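You operate a simulated robot arm through the tools that you are given. There is no shell and no other tool. Be economical: measure what you need, move in short steps, check, and stop when the job is done.

The job below is to be done with a simulated robot arm. You get a single attempt, and the scene is never put back.

JOB
Put the blue cloth roll on the cream album. Then put the cream cloth pouch on the green coaster.
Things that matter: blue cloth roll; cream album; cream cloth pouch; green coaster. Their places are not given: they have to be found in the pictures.

Only the result counts: the job must be done as asked and must still hold three seconds after the hand-in. Knocking over, shifting, dropping, spilling or breaking anything else fails it.

ROBOT AND FRAMES
A 6-joint arm with a two-finger parallel gripper, fixed in place. Base frame: the origin is at the foot of the arm, x ahead of it, y to its left, z up; the work surface is at about z = 0.76. Units: m, degrees, N and s.
With the tool pointing down near the work surface it reaches from about 0.24 to 0.64 m from the base axis. Its first joint turns from -66.0 to 66.0 degrees. Payload 2.7 kg.
Tool frame: the origin (TCP) lies between the finger pads and is the grasp point; the fingertips stand 0.023 m ahead of it; z points along the fingers, y is the line along which they close. Largest opening 0.094 m; finger width 0.038, thickness 0.01; the body of the gripper, 0.054 by 0.096 m, starts 0.039 m behind the TCP.
Orientation is that of the tool frame in the base frame, as [roll, pitch, yaw] about the fixed x, y, z axes, in that order (R = Rz(yaw) Ry(pitch) Rx(roll)). With the fingers straight down and closing along the base's y, the tool's x points along the base's -x, its y along +y and its z along -z.

CONTROLS
- The arm moves only by the tool nudge_tool. Its argument "rows" is a list of rows, each a list of 6 numbers: the shift along the tool's x, y, z in units of 20 mm (1.0 is 20 mm), then the turn, a rotation vector about the tool's x, y, z in units of 8 degrees (1.0 is 8 degrees). In form: [[tx, ty, tz, wx, wy, wz], ...]. A call has 1 to 12 rows; each row shifts and turns the commanded pose from where the row before left it, along the tool's axes as they then stand. "hand" is the gripper command, from -1 (shut) to 1 (fully open), values between in proportion, set as the call begins (left out, the last holds). A call with a number of a shift or a turn outside -1 to 1 is refused whole. A row lasts 0.2 s, in which the tool goes at most 0.05 m and 8.6 degrees; a call with a longer step from one row to the next is refused whole, and so is a gripper value outside its range. Where a pose cannot be reached the arm comes as near as it can. A force on the tool above 40 N (or 10 N above the force at the start of the call, whichever is more), or a blocked arm, ends the call early, and 0.2 s more pass. Each finger travels about 0.045 m/s and halts on what it meets, pressing with about 23 N; the grip force reading is that of the motor and also rises with nothing between the fingers. The clock runs only during rows and for 0.2 s after the last one: add rows that do not move to give the fingers time. It gives the time, the measured TCP pose, the force on the tool (base axes), the opening and the grip force at its end, in the units of the frame above (readings bear some noise).
- Cameras (640 x 400 px; columns grow to the right, rows downward): "scene" is fixed at [0.0766, -0.47, 1.3808]; the picture's right is [0.49, -0.87, 0.00], its down [-0.69, -0.39, -0.61] and it looks along [0.54, 0.30, -0.79] (base axes); focal length 322 px, centre (320, 200). "wrist" rides on the gripper at [-0.039, 0, -0.044] in the tool frame; the picture's right is [0.00, -1.00, 0.00], its down [0.97, 0.00, -0.24] and it looks along [0.24, 0.00, 0.97] (tool axes); focal length 218 px, centre (320, 200).
- snapshot(camera): a new picture of that camera. It takes no simulated time.
- locate(camera, pixels): there is no depth. For up to 12 entries [column, row, z] of the newest picture of that camera ("zoom" is the newest enlarged one), the place [x, y] in the base frame at which the ray of that pixel passes the height z, good to about 0.002 m, but the place of the scene camera against the robot may be out by one fixed shift of up to 0.012 m in any direction. It takes no simulated time.
- inspect(camera, box): a new picture of the part [left, top, right, bottom] of that camera's present view, enlarged. It takes no simulated time.
- finish_job(): hands the job in; it is judged then, once.

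Work in short steps. Measure before you move; look again where a grasp or a placing could have gone wrong, and mend it. You have 80 turns and 54 pictures in all, those below and enlarged ones among them. Open the gripper and draw the arm clear of the work before you hand the job in, unless the task says otherwise; then end with one line.

The tools are called after "Request:" as name(argument=value, ...) on one line, values as JSON. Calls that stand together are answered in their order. nudge_tool: Moves the arm, as the interface text tells. Its arguments: {"type":"object","properties":{"rows":{"type":"array"},"hand":{"type":"number"}},"required":["rows"]} The other tools are called the same way: snapshot (camera) takes a picture; locate (camera, pixels) gives the place at which the rays of pixels pass given heights; inspect (camera, box) takes an enlarged picture of a part of a camera's view; finish_job () hands the job in.

At the start:

```text
t: 0.0
position: [0.4088, -0.063, 1.0233]
orientation: [-180.0, 0.1, -180.0]
ft_force: [0.2, -0.7, 0.0]
gripper_width: 0.094
grip_force: 0.2
```

scene: 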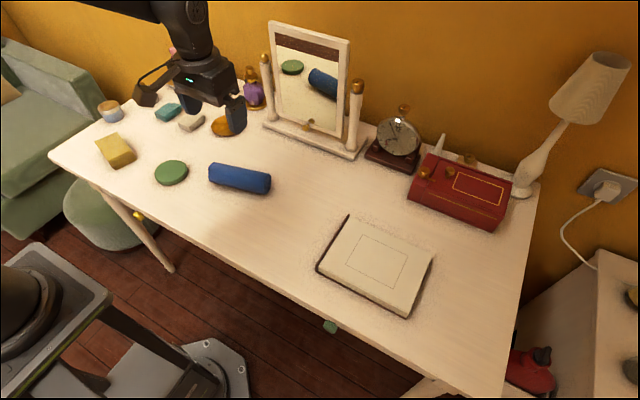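
wrist: 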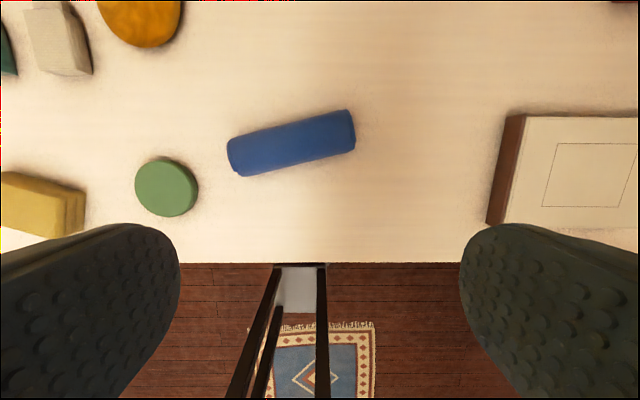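

The blue roll is at wrist (291,142), the green coaster at (167,187), and a cream object at (60,40) that I take to be the pouch. I'll enlarge the views and measure.

Request:
inspect(camera="scene", box=[80, 60, 290, 200])

Request:
locate(camera="wrist", pixels=[[232, 157, 0.785], [350, 130, 0.785], [291, 142, 0.785], [167, 187, 0.77], [60, 40, 0.78], [516, 116, 0.78], [503, 225, 0.78], [290, 122, 0.785], [298, 160, 0.785]])

Request:
locate(camera="scene", pixels=[[350, 217, 0.78], [433, 253, 0.78], [407, 315, 0.78], [318, 268, 0.78], [240, 178, 0.785], [192, 122, 0.78], [171, 172, 0.77]])

```text
2.86 times, centred on (185, 130) of scene
```

zoom: 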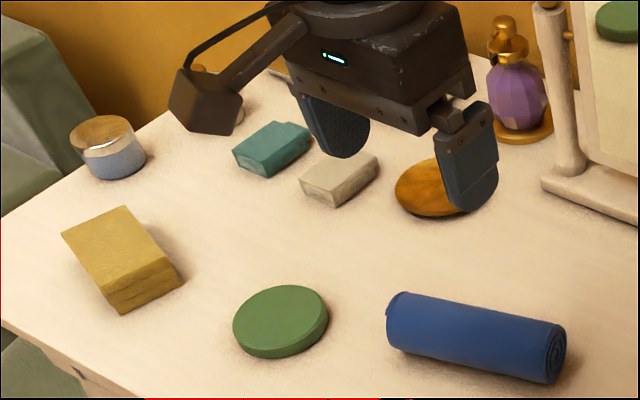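

```text
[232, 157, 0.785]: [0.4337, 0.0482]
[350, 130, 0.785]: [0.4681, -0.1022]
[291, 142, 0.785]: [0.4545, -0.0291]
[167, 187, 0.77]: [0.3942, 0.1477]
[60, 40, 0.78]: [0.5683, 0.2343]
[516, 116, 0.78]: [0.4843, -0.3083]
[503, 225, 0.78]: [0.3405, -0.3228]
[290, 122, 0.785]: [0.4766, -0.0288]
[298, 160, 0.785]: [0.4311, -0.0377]
```

```text
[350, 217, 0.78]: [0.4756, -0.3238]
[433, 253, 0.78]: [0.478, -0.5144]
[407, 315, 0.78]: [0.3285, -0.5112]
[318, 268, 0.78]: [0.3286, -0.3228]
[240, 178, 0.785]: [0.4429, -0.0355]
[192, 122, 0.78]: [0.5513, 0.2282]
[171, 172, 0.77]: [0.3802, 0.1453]
```

The zoom confirms the cream pouch is near (0.56,0.23), with teal and yellow ones beside it. The roll's axis runs from (0.434,0.048) to (0.468,-0.102), so I turn the tool about 77° to close across it.

Request:
nudge_tool(rows=[[0, 0, 0, 0, 0, 1], [0, 0, 0, 0, 0, 1], [0, 0, 0, 0, 0, 1], [0, 0, 0, 0, 0, 1], [0, 0, 0, 0, 0, 1], [0, 0, 0, 0, 0, 1], [0, 0, 0, 0, 0, 1], [0, 0, 0, 0, 0, 1], [0, 0, 0, 0, 0, 1], [0, 0, 0, 0, 0, 0.62]], hand=1)

Request:
nudge_tool(rows=[[0.41, 0.81, 1, 0, 0, 0], [0.41, 0.81, 1, 0, 0, 0], [0.41, 0.82, 1, 0, 0, 0], [0, 0, 1, 0, 0, 0], [0, 0, 0, 0, 0, 0]])

Request:
snapshot(camera="wrist")

```text
t: 2.2
position: [0.4096, -0.0622, 1.0236]
orientation: [-180.0, 0.1, 102.9]
ft_force: [0.7, -0.6, 0.8]
gripper_width: 0.094
grip_force: 0.0
```

```text
t: 3.4
position: [0.4508, -0.0283, 0.9423]
orientation: [180.0, 0.0, 103.1]
ft_force: [0.3, 0.2, -0.5]
gripper_width: 0.094
grip_force: 0.0
```

```text
50 pictures are left
```

wrist: 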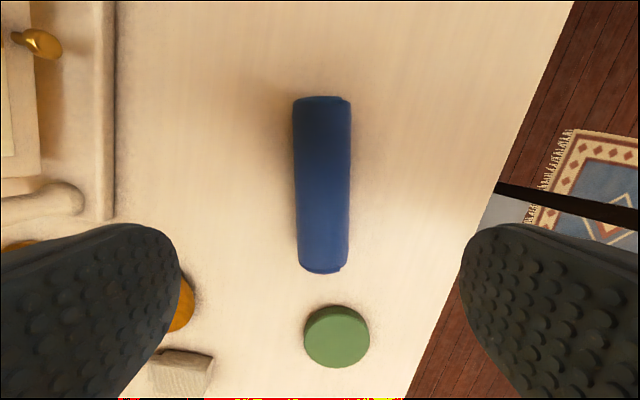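

The roll is upright in the view, from row 97 to 272 at columns 293–351. I locate its ends and sides for fine centring.

Request:
locate(camera="wrist", pixels=[[322, 97, 0.785], [324, 272, 0.77], [294, 185, 0.785], [351, 185, 0.785], [322, 185, 0.785], [322, 97, 0.805], [323, 265, 0.805]])

```text
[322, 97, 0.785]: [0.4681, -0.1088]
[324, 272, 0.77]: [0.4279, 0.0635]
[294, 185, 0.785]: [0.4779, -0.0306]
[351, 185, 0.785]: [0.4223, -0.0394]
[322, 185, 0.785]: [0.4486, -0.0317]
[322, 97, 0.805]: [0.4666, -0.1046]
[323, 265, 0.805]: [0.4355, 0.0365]
```

The centre is at about (0.449,-0.032) and the roll is about 0.05 wide, so the TCP is well placed. I descend to z 0.79 and close.

Request:
nudge_tool(rows=[[-0.1, 0, 1, 0, 0, 0], [0, 0, 1, 0, 0, 0], [0, 0, 1, 0, 0, 0], [0, 0, 1, 0, 0, 0], [0, 0, 1, 0, 0, 0], [0, 0, 1, 0, 0, 0], [0, 0, 1, 0, 0, 0], [0, 0, 0.6, 0, 0, 0], [0, 0, 0, 0, 0, 0]])

Request:
nudge_tool(rows=[[0, 0, 0, 0, 0, 0], [0, 0, 0, 0, 0, 0], [0, 0, 0, 0, 0, 0], [0, 0, 0, 0, 0, 0], [0, 0, 0, 0, 0, 0], [0, 0, 0, 0, 0, 0]], hand=-1)

```text
t: 5.4
position: [0.4512, -0.0309, 0.791]
orientation: [-180.0, 0.1, 103.0]
ft_force: [0.1, -0.5, -0.3]
gripper_width: 0.0941
grip_force: 0.2
```

```text
t: 6.8
position: [0.4518, -0.0302, 0.7916]
orientation: [-180.0, 0.1, 102.9]
ft_force: [-0.3, 0.5, -0.1]
gripper_width: 0.0542
grip_force: 23.0
```

Gripped at width 0.054 with 23 N. I lift 0.12 m and check with the scene camera.

Request:
nudge_tool(rows=[[0, 0, -0.5, 0, 0, 0], [0, 0, -1, 0, 0, 0], [0, 0, -1, 0, 0, 0], [0, 0, -1, 0, 0, 0], [0, 0, -1, 0, 0, 0], [0, 0, -1, 0, 0, 0], [0, 0, -0.5, 0, 0, 0], [0, 0, 0, 0, 0, 0]])

Request:
snapshot(camera="scene")

Request:
snapshot(camera="wrist")

```text
t: 8.6
position: [0.4515, -0.0311, 0.9119]
orientation: [180.0, 0.1, 103.0]
ft_force: [-1.1, 0.4, 0.5]
gripper_width: 0.0001
grip_force: 23.2
```

```text
49 pictures are left
```

scene: 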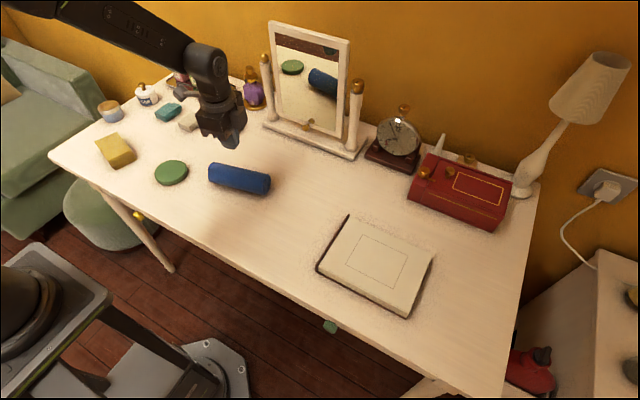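

```text
48 pictures are left
```

wrist: 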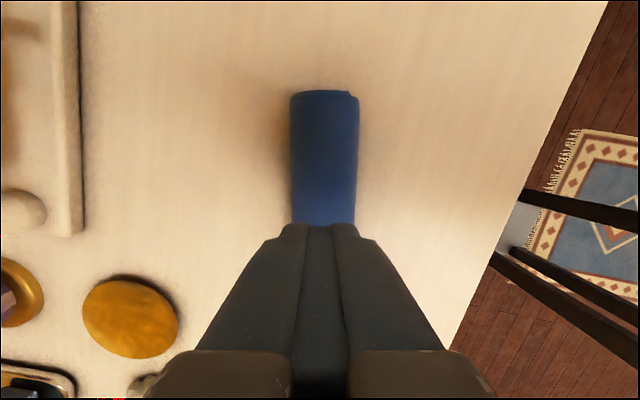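

The gripper came up empty (width 0) and the roll was left lying in place. I open, then re-measure before a deeper and gentler grasp.

Request:
nudge_tool(rows=[[0, 0, -1, 0, 0, 0], [0, 0, -0.5, 0, 0, 0], [0, 0, 0, 0, 0, 0], [0, 0, 0, 0, 0, 0], [0, 0, 0, 0, 0, 0]], hand=1)

Request:
snapshot(camera="wrist")

Request:
inspect(camera="scene", box=[190, 140, 290, 210])

```text
t: 9.8
position: [0.4498, -0.0309, 0.9421]
orientation: [-179.9, 0.1, 102.9]
ft_force: [-0.1, -0.2, 0.0]
gripper_width: 0.0938
grip_force: 0.1
```

```text
47 pictures are left
```

wrist: 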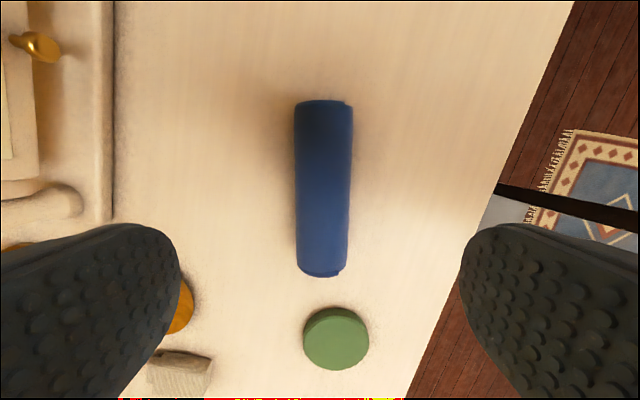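

```text
5.71 times, centred on (240, 175) of scene
```

zoom: 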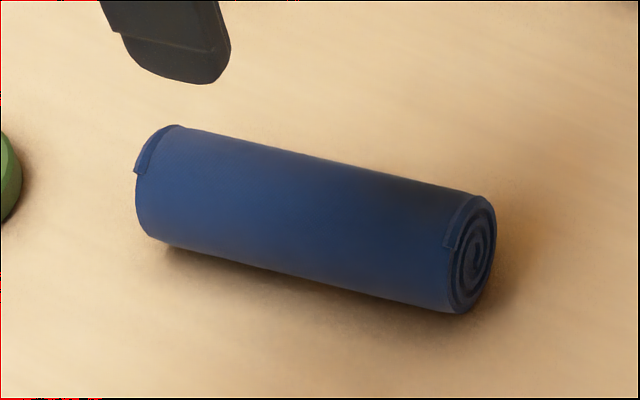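

The roll lies where it was, centred at column 322, row 188. I descend deeper to TCP about 0.785 and close with more settling time.

Request:
nudge_tool(rows=[[-0.1, 0, 1, 0, 0, 0], [0, 0, 1, 0, 0, 0], [0, 0, 1, 0, 0, 0], [0, 0, 1, 0, 0, 0], [0, 0, 1, 0, 0, 0], [0, 0, 1, 0, 0, 0], [0, 0, 1, 0, 0, 0], [0, 0, 0.5, 0, 0, 0], [0, 0, 0.35, 0, 0, 0], [0, 0, 0, 0, 0, 0]])

Request:
nudge_tool(rows=[[0, 0, 0, 0, 0, 0], [0, 0, 0, 0, 0, 0], [0, 0, 0, 0, 0, 0], [0, 0, 0, 0, 0, 0], [0, 0, 0, 0, 0, 0], [0, 0, 0, 0, 0, 0], [0, 0, 0, 0, 0, 0], [0, 0, 0, 0, 0, 0]], hand=-1)

Request:
nudge_tool(rows=[[0, 0, -0.1, 0, 0, 0], [0, 0, -0.2, 0, 0, 0], [0, 0, -0.2, 0, 0, 0], [0, 0, -0.2, 0, 0, 0], [0, 0, -0.2, 0, 0, 0], [0, 0, -0.1, 0, 0, 0]])

Request:
inspect(camera="scene", box=[160, 110, 320, 210])

```text
t: 12.0
position: [0.4522, -0.0319, 0.7842]
orientation: [-180.0, 0.1, 103.0]
ft_force: [0.4, -0.3, 0.3]
gripper_width: 0.0939
grip_force: 0.1
```

```text
t: 13.8
position: [0.4525, -0.0321, 0.7842]
orientation: [-179.9, 0.0, 102.9]
ft_force: [-0.3, 0.4, 0.2]
gripper_width: 0.0541
grip_force: 23.2
```

```text
t: 15.2
position: [0.4517, -0.0336, 0.8046]
orientation: [179.9, 0.0, 103.0]
ft_force: [0.8, 0.7, -1.0]
gripper_width: 0.054
grip_force: 23.2
```

```text
4.00 times, centred on (240, 160) of scene
```

zoom: 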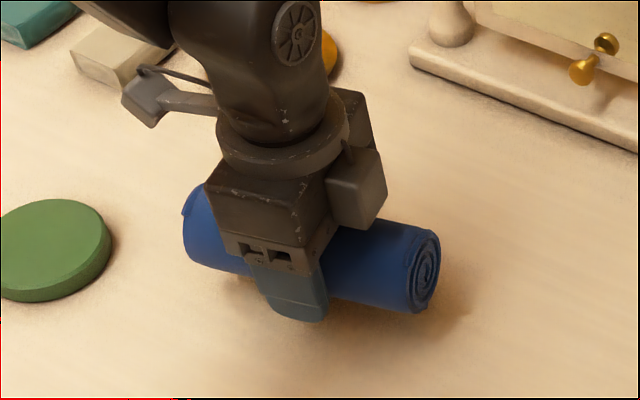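

The width still reads 0.054, but this little lift doesn't tell whether the roll rises. I lift another 20 mm slowly and look.

Request:
nudge_tool(rows=[[0, 0, -0.1, 0, 0, 0], [0, 0, -0.2, 0, 0, 0], [0, 0, -0.2, 0, 0, 0], [0, 0, -0.2, 0, 0, 0], [0, 0, -0.2, 0, 0, 0], [0, 0, -0.1, 0, 0, 0]])

Request:
inspect(camera="scene", box=[160, 110, 320, 210])

```text
t: 16.6
position: [0.4517, -0.0322, 0.8247]
orientation: [179.9, 0.2, 103.0]
ft_force: [0.7, 0.3, -1.4]
gripper_width: 0.054
grip_force: 22.5
```

```text
4.00 times, centred on (240, 160) of scene
```

zoom: 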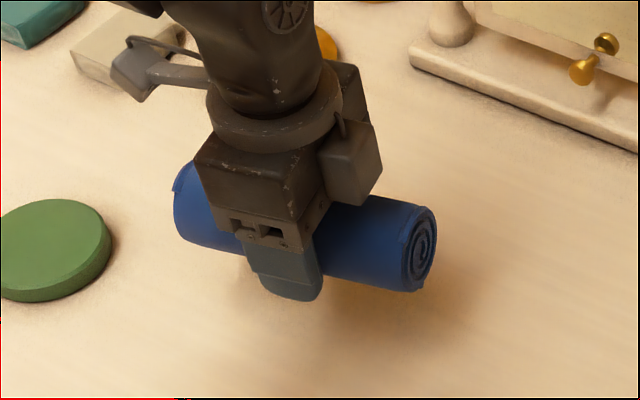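

The roll is rising with the gripper. I lift gently another 45 mm and turn about 13° so the roll lines up with the album's long side.

Request:
nudge_tool(rows=[[0, 0, -0.1, 0, 0, 0], [0, 0, -0.2, 0, 0, 0.1], [0, 0, -0.25, 0, 0, 0.2], [0, 0, -0.25, 0, 0, 0.2], [0, 0, -0.25, 0, 0, 0.2], [0, 0, -0.25, 0, 0, 0.2], [0, 0, -0.25, 0, 0, 0.2], [0, 0, -0.25, 0, 0, 0.2], [0, 0, -0.25, 0, 0, 0.2], [0, 0, -0.1, 0, 0, 0.1], [0, 0, -0.1, 0, 0, 0]])

Request:
inspect(camera="scene", box=[160, 110, 320, 210])

```text
t: 19.0
position: [0.4515, -0.0324, 0.8695]
orientation: [179.9, 0.2, 90.1]
ft_force: [0.1, 0.3, -1.0]
gripper_width: 0.0541
grip_force: 23.2
```

```text
4.00 times, centred on (240, 160) of scene
```

zoom: 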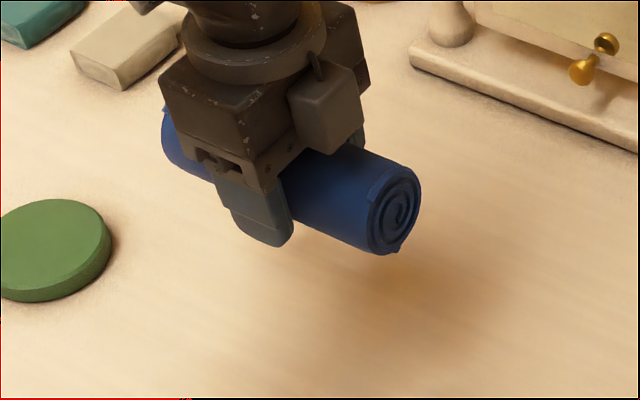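

Held firmly and level. Yaw is 90, so tool x is base +y; I travel toward the album in gently ramped steps.

Request:
nudge_tool(rows=[[-0.2, -0.02, 0, 0, 0, 0], [-0.4, -0.04, 0, 0, 0, 0], [-0.6, -0.06, 0, 0, 0, 0], [-0.8, -0.08, 0, 0, 0, 0], [-0.8, -0.08, 0, 0, 0, 0], [-0.8, -0.08, 0, 0, 0, 0], [-0.8, -0.08, 0, 0, 0, 0], [-0.8, -0.08, 0, 0, 0, 0], [-0.8, -0.08, 0, 0, 0, 0], [-0.6, -0.06, 0, 0, 0, 0], [-0.4, -0.04, 0, 0, 0, 0], [-0.2, -0.02, 0, 0, 0, 0]])

Request:
nudge_tool(rows=[[-0.2, -0.02, 0, 0, 0, 0], [-0.4, -0.04, 0, 0, 0, 0], [-0.6, -0.06, 0, 0, 0, 0], [-0.8, -0.08, 0, 0, 0, 0], [-0.8, -0.08, 0, 0, 0, 0], [-0.8, -0.08, 0, 0, 0, 0], [-0.8, -0.08, 0, 0, 0, 0], [-0.8, -0.08, 0, 0, 0, 0], [-0.8, -0.08, 0, 0, 0, 0], [-0.6, -0.06, 0, 0, 0, 0], [-0.4, -0.04, 0, 0, 0, 0], [-0.2, -0.02, 0, 0, 0, 0]])

Request:
snapshot(camera="wrist")

Request:
snapshot(camera="scene")

```text
t: 21.6
position: [0.4372, -0.1767, 0.8685]
orientation: [-180.0, 0.1, 90.1]
ft_force: [0.1, 0.6, -0.8]
gripper_width: 0.0536
grip_force: 22.8
```

```text
t: 24.2
position: [0.4232, -0.3204, 0.8701]
orientation: [-179.9, 0.1, 90.2]
ft_force: [0.8, -0.1, -0.6]
gripper_width: 0.0541
grip_force: 22.7
```

```text
42 pictures are left
```

wrist: 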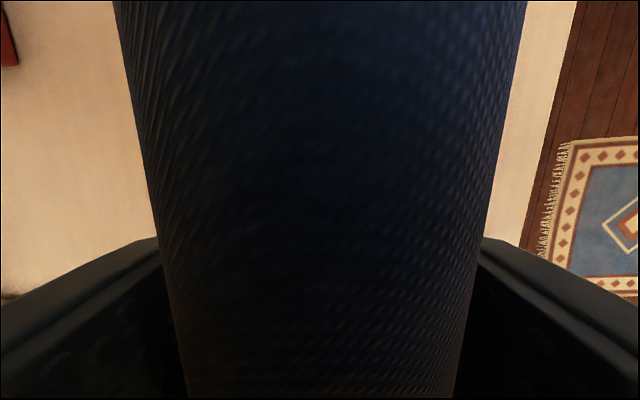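

```text
41 pictures are left
```

scene: 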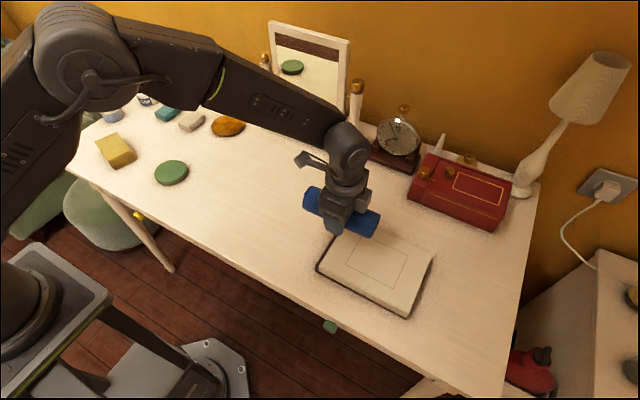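

Still held. Another 94 mm in -y and 9 mm in -x brings it over the album's centre.

Request:
nudge_tool(rows=[[-0.2, -0.05, 0, 0, 0, 0], [-0.4, -0.05, 0, 0, 0, 0], [-0.6, -0.05, 0, 0, 0, 0], [-0.6, -0.05, 0, 0, 0, 0], [-0.6, -0.05, 0, 0, 0, 0], [-0.6, -0.05, 0, 0, 0, 0], [-0.6, -0.05, 0, 0, 0, 0], [-0.5, -0.05, 0, 0, 0, 0], [-0.4, -0.05, 0, 0, 0, 0], [-0.2, 0, 0, 0, 0, 0], [0, 0, 0, 0, 0, 0]])

Request:
inspect(camera="scene", box=[280, 170, 472, 320])

```text
t: 26.6
position: [0.4154, -0.4143, 0.87]
orientation: [180.0, 0.2, 90.2]
ft_force: [-0.1, 0.1, -0.7]
gripper_width: 0.0543
grip_force: 23.2
```

```text
2.67 times, centred on (376, 245) of scene
```

zoom: 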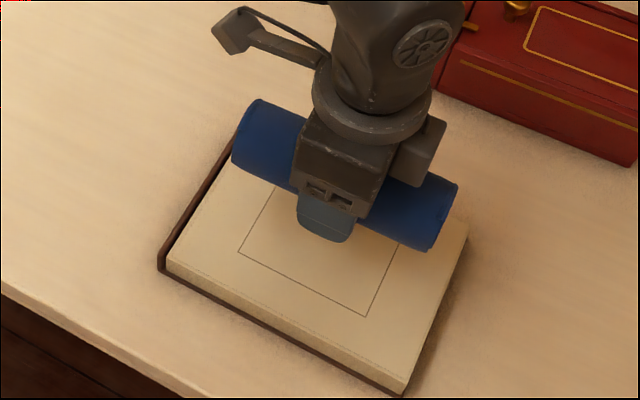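

The roll is over the album. I lower it slowly to TCP 0.82, then feel for contact.

Request:
nudge_tool(rows=[[0, 0, 0.2, 0, 0, 0], [0, 0, 0.3, 0, 0, 0], [0, 0, 0.4, 0, 0, 0], [0, 0, 0.4, 0, 0, 0], [0, 0, 0.4, 0, 0, 0], [0, 0, 0.3, 0, 0, 0], [0, 0, 0.2, 0, 0, 0], [0, 0, 0.1, 0, 0, 0], [0, 0, 0.1, 0, 0, 0], [0, 0, 0, 0, 0, 0]])

Request:
inspect(camera="scene", box=[280, 170, 472, 320])

```text
t: 28.8
position: [0.4159, -0.4146, 0.8218]
orientation: [180.0, 0.1, 90.2]
ft_force: [-0.8, 0.8, -0.5]
gripper_width: 0.0541
grip_force: 22.8
```

```text
2.67 times, centred on (376, 245) of scene
```

zoom: 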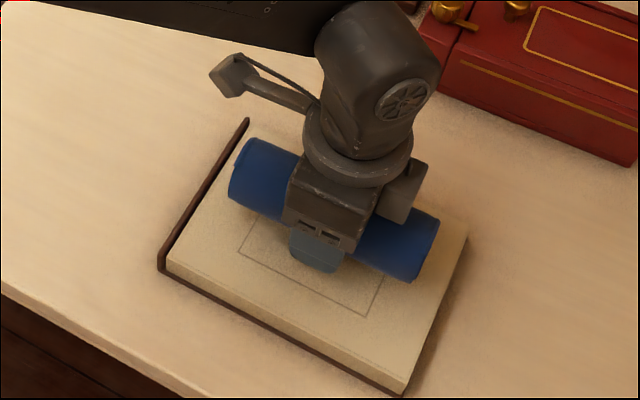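

Centred and nearly down. I keep lowering in 2 mm rows and watch the force.

Request:
nudge_tool(rows=[[0, 0, 0.1, 0, 0, 0], [0, 0, 0.1, 0, 0, 0], [0, 0, 0.1, 0, 0, 0], [0, 0, 0.1, 0, 0, 0], [0, 0, 0, 0, 0, 0]])

Request:
nudge_tool(rows=[[0, 0, 0.1, 0, 0, 0], [0, 0, 0.1, 0, 0, 0], [0, 0, 0, 0, 0, 0]])

```text
t: 30.0
position: [0.4167, -0.4144, 0.8142]
orientation: [180.0, 0.2, 90.3]
ft_force: [0.0, 0.7, -1.2]
gripper_width: 0.0539
grip_force: 23.2
```

```text
t: 30.8
position: [0.4159, -0.414, 0.81]
orientation: [-179.9, 0.1, 90.2]
ft_force: [0.0, 0.6, -1.3]
gripper_width: 0.054
grip_force: 22.9
```

No contact yet at TCP 0.810, so I go on down in 1–2 mm rows.

Request:
nudge_tool(rows=[[0, 0, 0.08, 0, 0, 0], [0, 0, 0.07, 0, 0, 0], [0, 0, 0, 0, 0, 0]])

Request:
inspect(camera="scene", box=[310, 200, 450, 310])

```text
t: 31.6
position: [0.4165, -0.4152, 0.8087]
orientation: [179.8, 0.3, 90.3]
ft_force: [-4.9, 4.2, 23.8]
gripper_width: 0.054
grip_force: 23.0
```

```text
3.64 times, centred on (380, 255) of scene
```

zoom: 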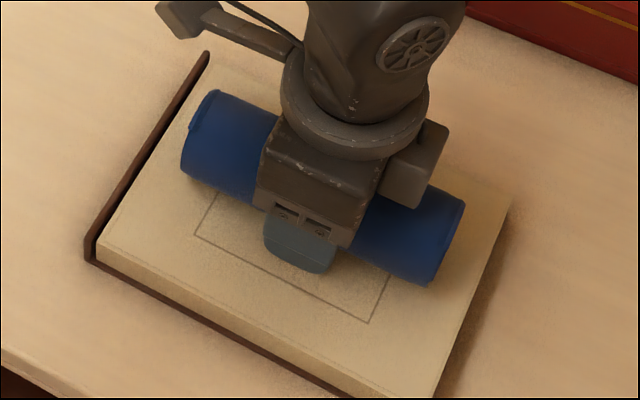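

Contact at 24 N. I ease up 1.5 mm, open, and rise straight up.

Request:
nudge_tool(rows=[[0, 0, -0.07, 0, 0, 0], [0, 0, 0, 0, 0, 0]])

Request:
nudge_tool(rows=[[0, 0, 0, 0, 0, 0], [0, 0, 0, 0, 0, 0], [0, 0, 0, 0, 0, 0], [0, 0, 0, 0, 0, 0], [0, 0, 0, 0, 0, 0]], hand=1)

Request:
nudge_tool(rows=[[0, 0, -0.5, 0, 0, 0], [0, 0, -1, 0, 0, 0], [0, 0, -1, 0, 0, 0], [0, 0, -1, 0, 0, 0], [0, 0, -1, 0, 0, 0], [0, 0, -1, 0, 0, 0], [0, 0, -1, 0, 0, 0], [0, 0, -0.5, 0, 0, 0], [0, 0, 0, 0, 0, 0]])

Request:
snapshot(camera="wrist")

Request:
snapshot(camera="scene")

```text
t: 32.2
position: [0.4166, -0.4155, 0.8082]
orientation: [179.8, 0.3, 90.2]
ft_force: [3.7, -5.9, 13.7]
gripper_width: 0.054
grip_force: 22.8
```

```text
t: 33.4
position: [0.4167, -0.4142, 0.8082]
orientation: [-180.0, 0.1, 90.1]
ft_force: [6.3, 6.9, 19.5]
gripper_width: 0.0912
grip_force: 0.1
```

```text
t: 35.4
position: [0.4157, -0.4142, 0.9479]
orientation: [179.9, 0.1, 90.2]
ft_force: [-0.3, -0.2, -0.5]
gripper_width: 0.0943
grip_force: 0.0
```

```text
37 pictures are left
```

wrist: 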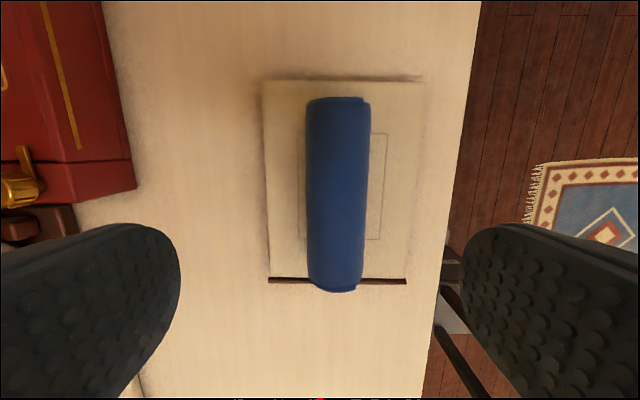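

```text
36 pictures are left
```

scene: 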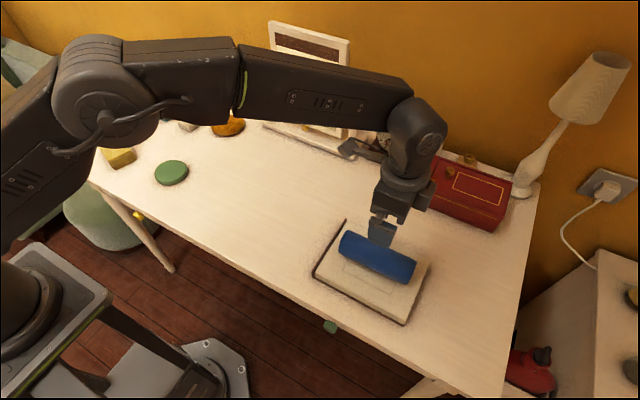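

The roll lies on the album. Next I travel along +y at this height (x about 0.416, clear of the mirror) toward the pouch.

Request:
nudge_tool(rows=[[0.5, 0, 0, 0, 0, 0], [1, 0, 0, 0, 0, 0], [1, 0, 0, 0, 0, 0], [1, 0, 0, 0, 0, 0], [1, 0, 0, 0, 0, 0], [1, 0, 0, 0, 0, 0], [1, 0, 0, 0, 0, 0], [1, 0, 0, 0, 0, 0], [1, 0, 0, 0, 0, 0], [1, 0, 0, 0, 0, 0], [1, 0, 0, 0, 0, 0], [1, 0, 0, 0, 0, 0]])

Request:
nudge_tool(rows=[[1, 0, 0, 0, 0, 0], [1, 0, 0, 0, 0, 0], [1, 0, 0, 0, 0, 0], [1, 0, 0, 0, 0, 0], [1, 0, 0, 0, 0, 0], [1, 0, 0, 0, 0, 0], [1, 0, 0, 0, 0, 0], [1, 0, 0, 0, 0, 0], [1, 0, 0, 0, 0, 0], [1, 0, 0, 0, 0, 0], [1, 0, 0, 0, 0, 0], [1, 0, 0, 0, 0, 0]])

Request:
nudge_tool(rows=[[1, 0, 0, 0, 0, 0], [1, 0, 0, 0, 0, 0], [1, 0, 0, 0, 0, 0], [1, 0, 0, 0, 0, 0], [1, 0, 0, 0, 0, 0], [0.5, 0, 0, 0, 0, 0], [0, 0, 0, 0, 0, 0]])

Request:
nudge_tool(rows=[[0, 0, 0, 0, 0, -1], [0, 0, 0, 0, 0, -1], [0, 0, 0, 0, 0, -1], [0, 0, 0, 0, 0, -1], [0, 0, 0, 0, 0, -1], [0, 0, 0, 0, 0, -1], [0, 0, 0, 0, 0, -1], [0, 0, 0, 0, 0, -1], [0, 0, 0, 0, 0, -1], [0, 0, 0, 0, 0, -1], [0, 0, 0, 0, 0, -1], [0, 0, 0, 0, 0, -0.25]])

Request:
snapshot(camera="wrist")

Request:
snapshot(camera="scene")

```text
t: 38.0
position: [0.4142, -0.1857, 0.9478]
orientation: [179.9, 0.2, 90.2]
ft_force: [-0.5, 0.7, 0.7]
gripper_width: 0.0941
grip_force: 0.1
```

```text
t: 40.6
position: [0.4142, 0.0558, 0.9481]
orientation: [-179.9, 0.1, 90.3]
ft_force: [0.3, -0.4, 0.0]
gripper_width: 0.0941
grip_force: 0.0
```

```text
t: 42.2
position: [0.4143, 0.1666, 0.9475]
orientation: [180.0, 0.1, 90.2]
ft_force: [0.8, 0.7, 0.0]
gripper_width: 0.0939
grip_force: 0.0
```

```text
t: 44.8
position: [0.4125, 0.1659, 0.9467]
orientation: [-179.9, 0.0, -179.5]
ft_force: [0.4, -0.4, -0.2]
gripper_width: 0.0941
grip_force: 0.0
```

```text
35 pictures are left
```

wrist: 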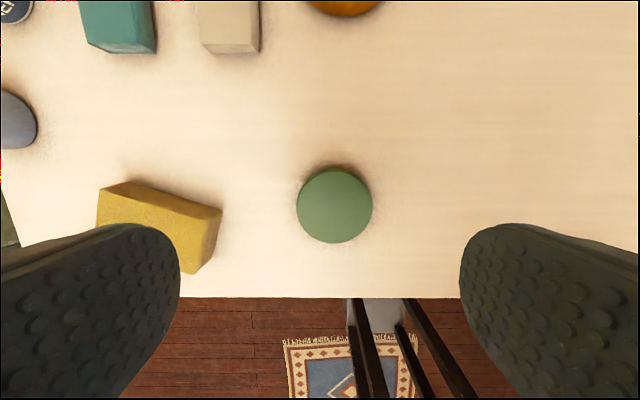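

```text
34 pictures are left
```

scene: 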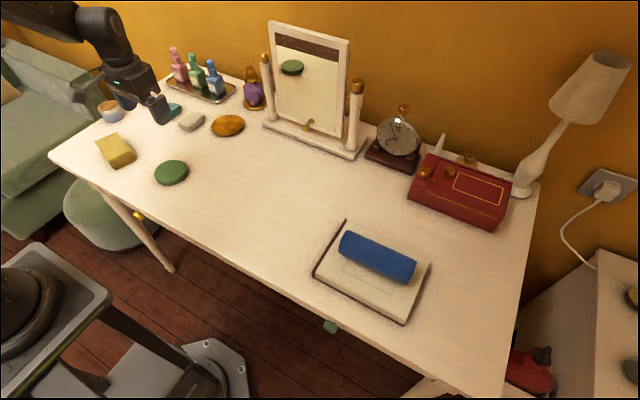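

The roll is stable on the album. I measure the coaster (centre at about (335,206)) from here and move forward over the pouch.

Request:
locate(camera="wrist", pixels=[[297, 205, 0.77], [373, 205, 0.77], [335, 168, 0.77], [335, 243, 0.77], [230, 25, 0.78]])

Request:
nudge_tool(rows=[[-0.9, 0.45, 0, 0, 0, 0], [-0.9, 0.45, 0, 0, 0, 0], [-0.9, 0.45, 0, 0, 0, 0], [-0.9, 0.45, 0, 0, 0, 0], [-0.9, 0.45, 0, 0, 0, 0], [-0.9, 0.45, 0, 0, 0, 0], [-0.9, 0.45, 0, 0, 0, 0], [0, 0, 0, 0, 0, 0]])

Request:
snapshot(camera="wrist")

```text
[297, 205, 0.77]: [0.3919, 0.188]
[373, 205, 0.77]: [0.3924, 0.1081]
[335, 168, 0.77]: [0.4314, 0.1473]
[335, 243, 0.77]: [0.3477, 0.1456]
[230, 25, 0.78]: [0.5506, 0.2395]
```

```text
t: 46.6
position: [0.5397, 0.2294, 0.9481]
orientation: [-179.8, 0.0, -179.8]
ft_force: [-0.2, -0.1, -0.2]
gripper_width: 0.0939
grip_force: 0.2
```

```text
33 pictures are left
```

wrist: 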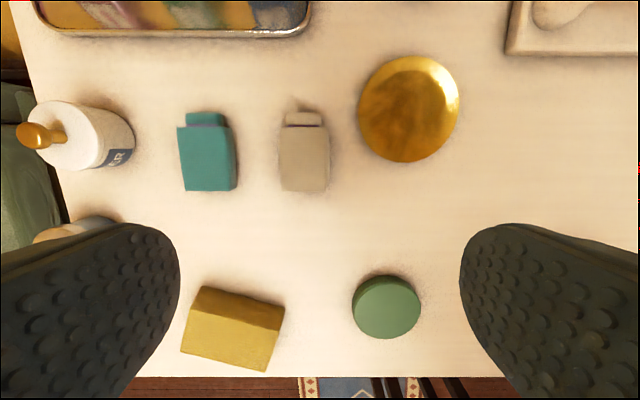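

The cream pouch is at columns 279–329, rows 125–192 (with a small flap to row 110), and the gold dish begins at column 358. I measure these.

Request:
inspect(camera="wrist", box=[224, 80, 384, 210])

Request:
locate(camera="wrist", pixels=[[279, 160, 0.785], [329, 160, 0.785], [304, 125, 0.785], [304, 192, 0.785], [303, 110, 0.775], [304, 155, 0.785], [360, 120, 0.775], [236, 165, 0.785], [362, 90, 0.775]])

```text
3.08 times, centred on (304, 145) of wrist
```

zoom: 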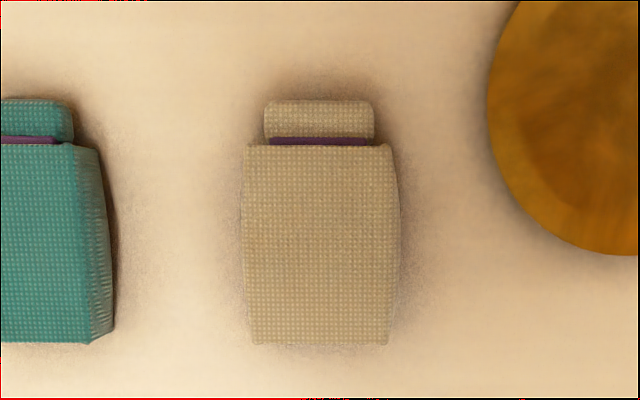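

```text
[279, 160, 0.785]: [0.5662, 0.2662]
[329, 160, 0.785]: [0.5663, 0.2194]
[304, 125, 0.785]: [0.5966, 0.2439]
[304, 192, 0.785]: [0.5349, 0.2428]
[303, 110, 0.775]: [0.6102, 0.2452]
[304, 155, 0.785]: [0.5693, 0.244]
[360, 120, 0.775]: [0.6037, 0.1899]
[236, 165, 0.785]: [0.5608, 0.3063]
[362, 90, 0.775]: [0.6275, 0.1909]
```

Pouch body: y 0.219–0.266, x 0.535–0.597, with neighbours at y 0.306 and 0.19. I narrow the opening to 0.074, move over (0.563,0.243), descend halfway and check.

Request:
nudge_tool(rows=[[-0.6, 0.34, 0, 0, 0, 0], [-0.57, 0.34, 0, 0, 0, 0], [0, 0, 1, 0, 0, 0], [0, 0, 1, 0, 0, 0], [0, 0, 1, 0, 0, 0], [0, 0, 1, 0, 0, 0], [0, 0, 0, 0, 0, 0]], hand=0.57)

Request:
snapshot(camera="wrist")

Request:
inspect(camera="scene", box=[110, 60, 270, 160])

```text
t: 48.2
position: [0.5609, 0.2425, 0.8669]
orientation: [-179.9, 0.0, -179.8]
ft_force: [-0.8, 0.8, -0.2]
gripper_width: 0.0739
grip_force: 0.0
```

```text
31 pictures are left
```

wrist: 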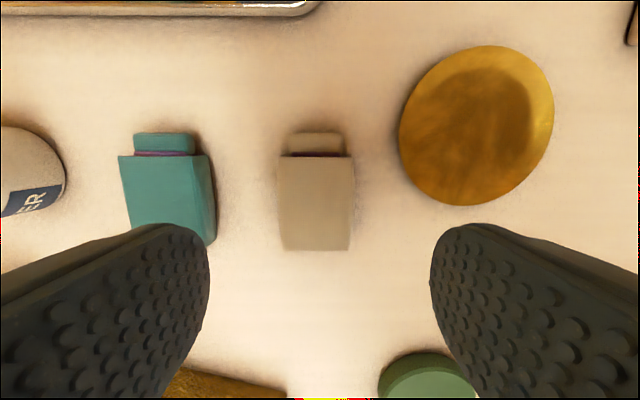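

```text
4.00 times, centred on (190, 110) of scene
```

zoom: 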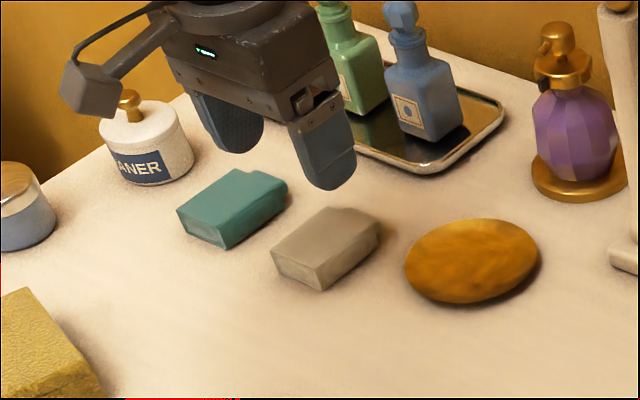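

The pouch is centred at column 317 between the fingers, with clearance to both neighbours. I descend to about 0.788 and close.

Request:
nudge_tool(rows=[[-0.15, 0, 0.5, 0, 0, 0], [0, 0, 1, 0, 0, 0], [0, 0, 1, 0, 0, 0], [0, 0, 0.8, 0, 0, 0], [0, 0, 0.4, 0, 0, 0], [0, 0, 0.25, 0, 0, 0], [0, 0, 0, 0, 0, 0]])

Request:
nudge_tool(rows=[[0, 0, 0, 0, 0, 0], [0, 0, 0, 0, 0, 0], [0, 0, 0, 0, 0, 0], [0, 0, 0, 0, 0, 0], [0, 0, 0, 0, 0, 0], [0, 0, 0, 0, 0, 0]], hand=-1)

Request:
nudge_tool(rows=[[0, 0, -0.1, 0, 0, 0], [0, 0, -0.2, 0, 0, 0], [0, 0, -0.25, 0, 0, 0], [0, 0, -0.25, 0, 0, 0], [0, 0, -0.25, 0, 0, 0], [0, 0, -0.25, 0, 0, 0], [0, 0, -0.25, 0, 0, 0], [0, 0, -0.25, 0, 0, 0], [0, 0, -0.2, 0, 0, 0]])

Request:
inspect(camera="scene", box=[110, 60, 270, 160])

```text
t: 49.8
position: [0.5664, 0.2429, 0.7876]
orientation: [-179.9, 0.1, -179.8]
ft_force: [-0.4, -0.2, -0.1]
gripper_width: 0.0736
grip_force: 0.0
```

```text
t: 51.2
position: [0.565, 0.2423, 0.789]
orientation: [-180.0, 0.0, -179.8]
ft_force: [0.1, -0.1, 0.8]
gripper_width: 0.051
grip_force: 23.2
```

```text
t: 53.2
position: [0.5654, 0.2431, 0.8279]
orientation: [-179.9, 0.1, -179.8]
ft_force: [1.0, 0.2, 0.3]
gripper_width: 0.0505
grip_force: 23.3
```

```text
4.00 times, centred on (190, 110) of scene
```

zoom: 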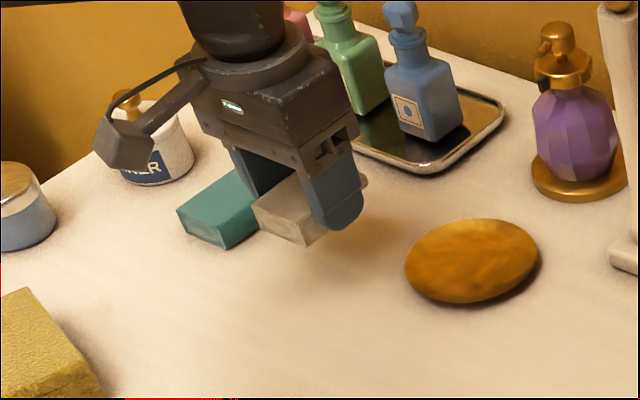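

The pouch is held and lifted, and its neighbours haven't moved. I rise a little more, then carry it gently over the coaster at (0.391,0.148).

Request:
nudge_tool(rows=[[0, 0, -0.2, 0, 0, 0], [0, 0, -0.4, 0, 0, 0], [0, 0, -0.5, 0, 0, 0], [0, 0, -0.5, 0, 0, 0], [0, 0, -0.3, 0, 0, 0], [0, 0, -0.1, 0, 0, 0]])

Request:
nudge_tool(rows=[[0.2, -0.1, 0, 0, 0, 0], [0.4, -0.2, 0, 0, 0, 0], [0.6, -0.3, 0, 0, 0, 0], [0.6, -0.3, 0, 0, 0, 0], [0.6, -0.3, 0, 0, 0, 0], [0.6, -0.3, 0, 0, 0, 0], [0.6, -0.3, 0, 0, 0, 0], [0.6, -0.3, 0, 0, 0, 0], [0.6, -0.3, 0, 0, 0, 0], [0.6, -0.3, 0, 0, 0, 0], [0.4, -0.3, 0, 0, 0, 0], [0.2, -0.1, 0, 0, 0, 0]])

Request:
nudge_tool(rows=[[0.2, -0.15, 0, 0, 0, 0], [0.5, -0.3, 0, 0, 0, 0], [0.6, -0.4, 0, 0, 0, 0], [0.6, -0.4, 0, 0, 0, 0], [0.5, -0.25, 0, 0, 0, 0], [0.4, -0.1, 0, 0, 0, 0], [0.17, -0.1, 0, 0, 0, 0], [0, 0, 0, 0, 0, 0]])

Request:
snapshot(camera="wrist")

Request:
inspect(camera="scene", box=[80, 80, 256, 210])

```text
t: 54.6
position: [0.5674, 0.2412, 0.8688]
orientation: [-179.9, 0.0, -179.8]
ft_force: [-0.1, 0.1, 0.1]
gripper_width: 0.0508
grip_force: 22.8
```

```text
t: 57.2
position: [0.4455, 0.1791, 0.8678]
orientation: [-179.9, 0.1, -179.8]
ft_force: [0.3, 0.1, -0.8]
gripper_width: 0.051
grip_force: 23.0
```

```text
t: 59.0
position: [0.3867, 0.146, 0.8683]
orientation: [-179.9, 0.0, -179.9]
ft_force: [0.7, 0.0, 0.3]
gripper_width: 0.0509
grip_force: 22.7
```

```text
28 pictures are left
```

wrist: 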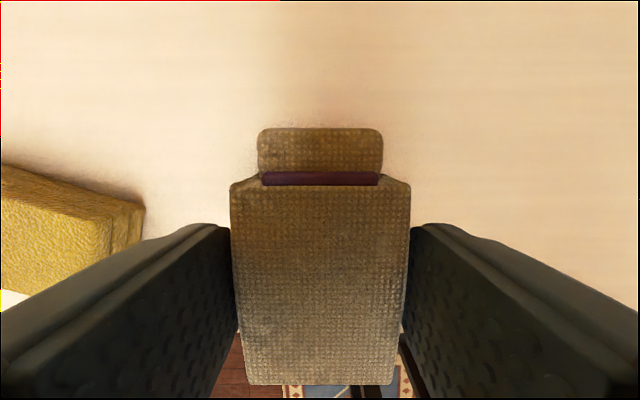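

```text
3.08 times, centred on (168, 145) of scene
```

zoom: 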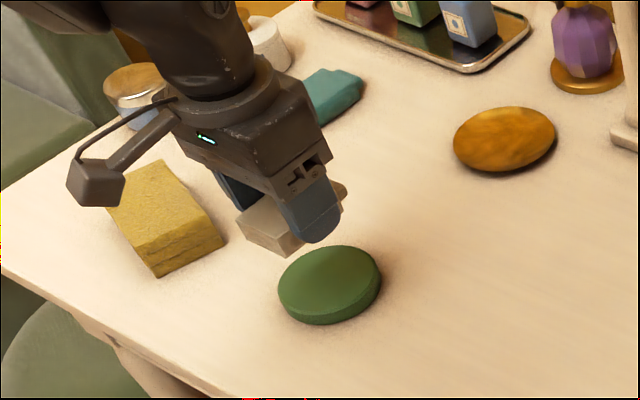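

Held square, with the pouch above the coaster. I lower to TCP about 0.82 and look.

Request:
nudge_tool(rows=[[0, 0, 0.2, 0, 0, 0], [0, 0, 0.4, 0, 0, 0], [0, 0, 0.5, 0, 0, 0], [0, 0, 0.5, 0, 0, 0], [0, 0, 0.4, 0, 0, 0], [0, 0, 0.2, 0, 0, 0], [0, 0, 0.1, 0, 0, 0], [0, 0, 0, 0, 0, 0]])

Request:
inspect(camera="scene", box=[110, 120, 230, 210])

```text
t: 60.8
position: [0.3878, 0.1467, 0.8207]
orientation: [-179.9, 0.0, -179.7]
ft_force: [-0.3, -0.3, -0.5]
gripper_width: 0.0506
grip_force: 23.2
```

```text
4.44 times, centred on (170, 165) of scene
```

zoom: 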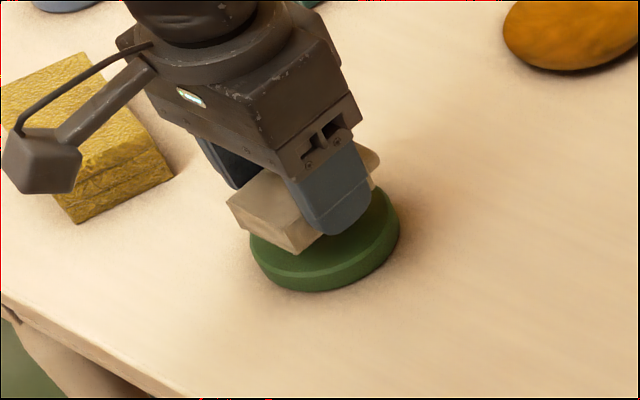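

The pouch is just above the coaster and lined up with it. I lower in small rows watching the force.

Request:
nudge_tool(rows=[[0, 0, 0.1, 0, 0, 0], [0, 0, 0.1, 0, 0, 0], [0, 0, 0.1, 0, 0, 0], [0, 0, 0.1, 0, 0, 0], [0, 0, 0, 0, 0, 0]])

Request:
nudge_tool(rows=[[0, 0, 0.08, 0, 0, 0], [0, 0, 0.08, 0, 0, 0], [0, 0, 0, 0, 0, 0]])

Request:
inspect(camera="scene", box=[110, 120, 230, 210])

```text
t: 62.0
position: [0.3861, 0.1459, 0.8144]
orientation: [-179.8, 0.0, -179.8]
ft_force: [0.6, -0.4, 1.0]
gripper_width: 0.0507
grip_force: 22.7
```

```text
t: 62.8
position: [0.3872, 0.1448, 0.8106]
orientation: [-179.9, -0.1, -179.8]
ft_force: [0.1, 0.3, -0.5]
gripper_width: 0.0509
grip_force: 22.9
```

```text
4.44 times, centred on (170, 165) of scene
```

zoom: 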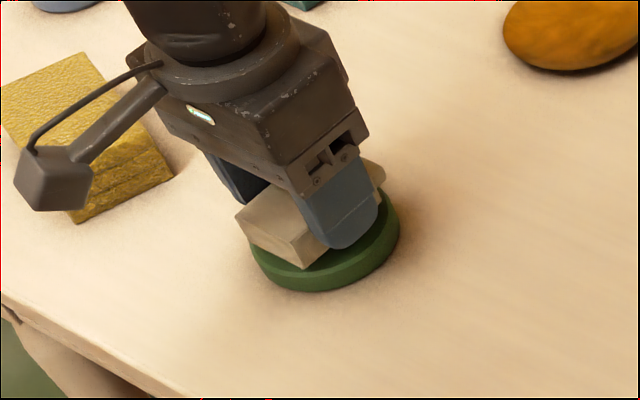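

Close now; I continue in 1 mm rows.

Request:
nudge_tool(rows=[[0, 0, 0.07, 0, 0, 0], [0, 0, 0.07, 0, 0, 0], [0, 0, 0, 0, 0, 0]])

```text
t: 63.6
position: [0.3858, 0.1463, 0.8075]
orientation: [-179.9, 0.0, -179.8]
ft_force: [0.5, 0.6, -0.8]
gripper_width: 0.051
grip_force: 22.6
```

No contact at 0.8075, so I step down another 2.5 mm.

Request:
nudge_tool(rows=[[0, 0, 0.06, 0, 0, 0], [0, 0, 0.06, 0, 0, 0], [0, 0, 0, 0, 0, 0]])

```text
t: 64.4
position: [0.3869, 0.1458, 0.8064]
orientation: [-179.9, 0.0, -179.7]
ft_force: [0.4, 0.5, 0.0]
gripper_width: 0.0508
grip_force: 22.3
```

Still no force; another 2 mm.

Request:
nudge_tool(rows=[[0, 0, 0.05, 0, 0, 0], [0, 0, 0.05, 0, 0, 0], [0, 0, 0, 0, 0, 0]])

```text
t: 65.2
position: [0.387, 0.1461, 0.8041]
orientation: [-179.9, 0.0, -179.9]
ft_force: [-0.5, -1.9, 4.8]
gripper_width: 0.0509
grip_force: 23.0
```

Light contact (4.8 N) at 0.804. I open fully, rise and look.

Request:
nudge_tool(rows=[[0, 0, 0, 0, 0, 0], [0, 0, 0, 0, 0, 0], [0, 0, 0, 0, 0, 0], [0, 0, 0, 0, 0, 0], [0, 0, 0, 0, 0, 0]], hand=0.8)

Request:
nudge_tool(rows=[[0, 0, -0.3, 0, 0, 0], [0, 0, -0.5, 0, 0, 0], [0, 0, -1, 0, 0, 0], [0, 0, -1, 0, 0, 0], [0, 0, -1, 0, 0, 0], [0, 0, -1, 0, 0, 0], [0, 0, -1, 0, 0, 0], [0, 0, -1, 0, 0, 0], [0, 0, -0.5, 0, 0, 0], [0, 0, 0, 0, 0, 0]], hand=1)

Request:
snapshot(camera="wrist")

Request:
snapshot(camera="scene")

Request:
inspect(camera="scene", box=[110, 120, 230, 210])

Request:
inspect(camera="scene", box=[300, 200, 450, 330])

```text
t: 66.4
position: [0.386, 0.145, 0.8021]
orientation: [-180.0, 0.0, -179.7]
ft_force: [-0.1, -0.7, -0.2]
gripper_width: 0.0846
grip_force: 0.0
```

```text
t: 68.6
position: [0.3863, 0.1467, 0.9497]
orientation: [-179.9, -0.1, -179.9]
ft_force: [-0.7, 0.9, 0.2]
gripper_width: 0.0938
grip_force: 0.1
```

```text
24 pictures are left
```

wrist: 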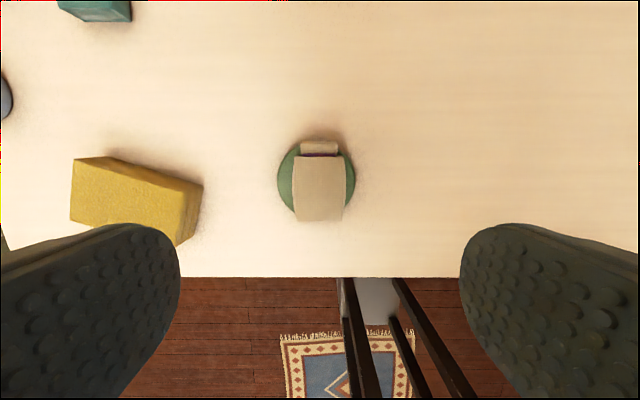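

```text
23 pictures are left
```

scene: 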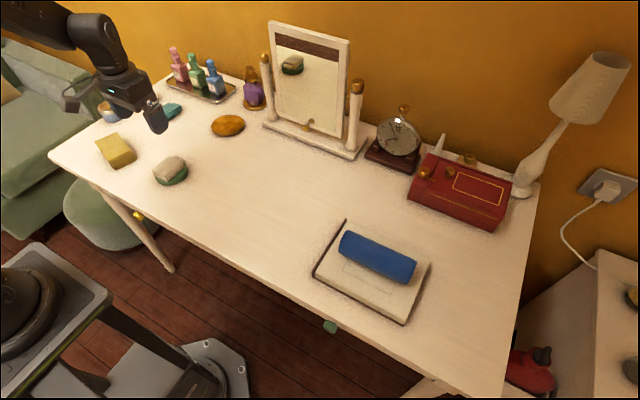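

```text
4.44 times, centred on (170, 165) of scene
```

zoom: 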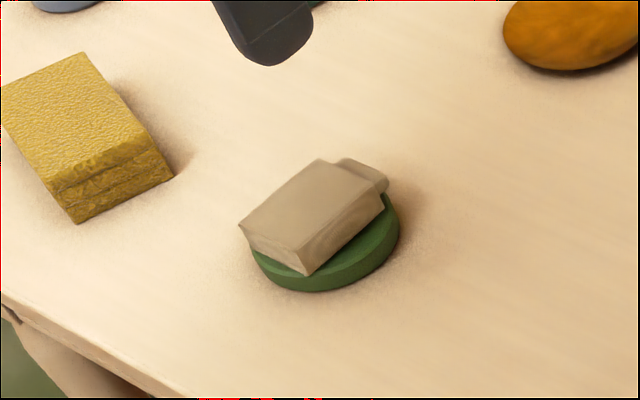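

```text
3.08 times, centred on (375, 265) of scene
```

zoom: 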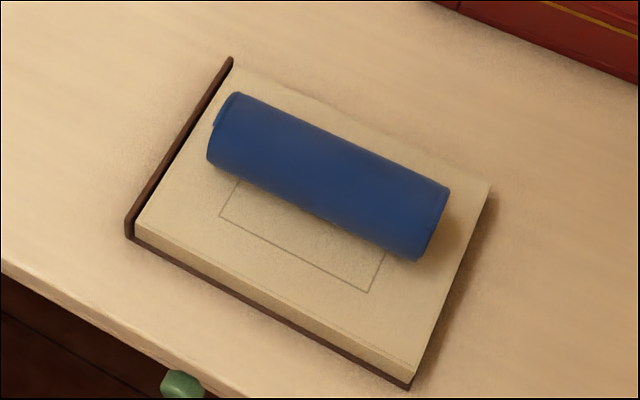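

Both items rest where asked: the roll wholly on the album, the pouch centred on the coaster. The gripper is open and clear at z 0.95, so I hand in.

Request:
finish_job()

```text
The job is handed in.
```

The blue cloth roll is on the cream album and the cream cloth pouch is on the green coaster. The first grasp of the roll slipped, but a deeper one held. Nothing else looked disturbed in the final pictures, except that the album may have shifted by a few millimetres as the roll was set down.
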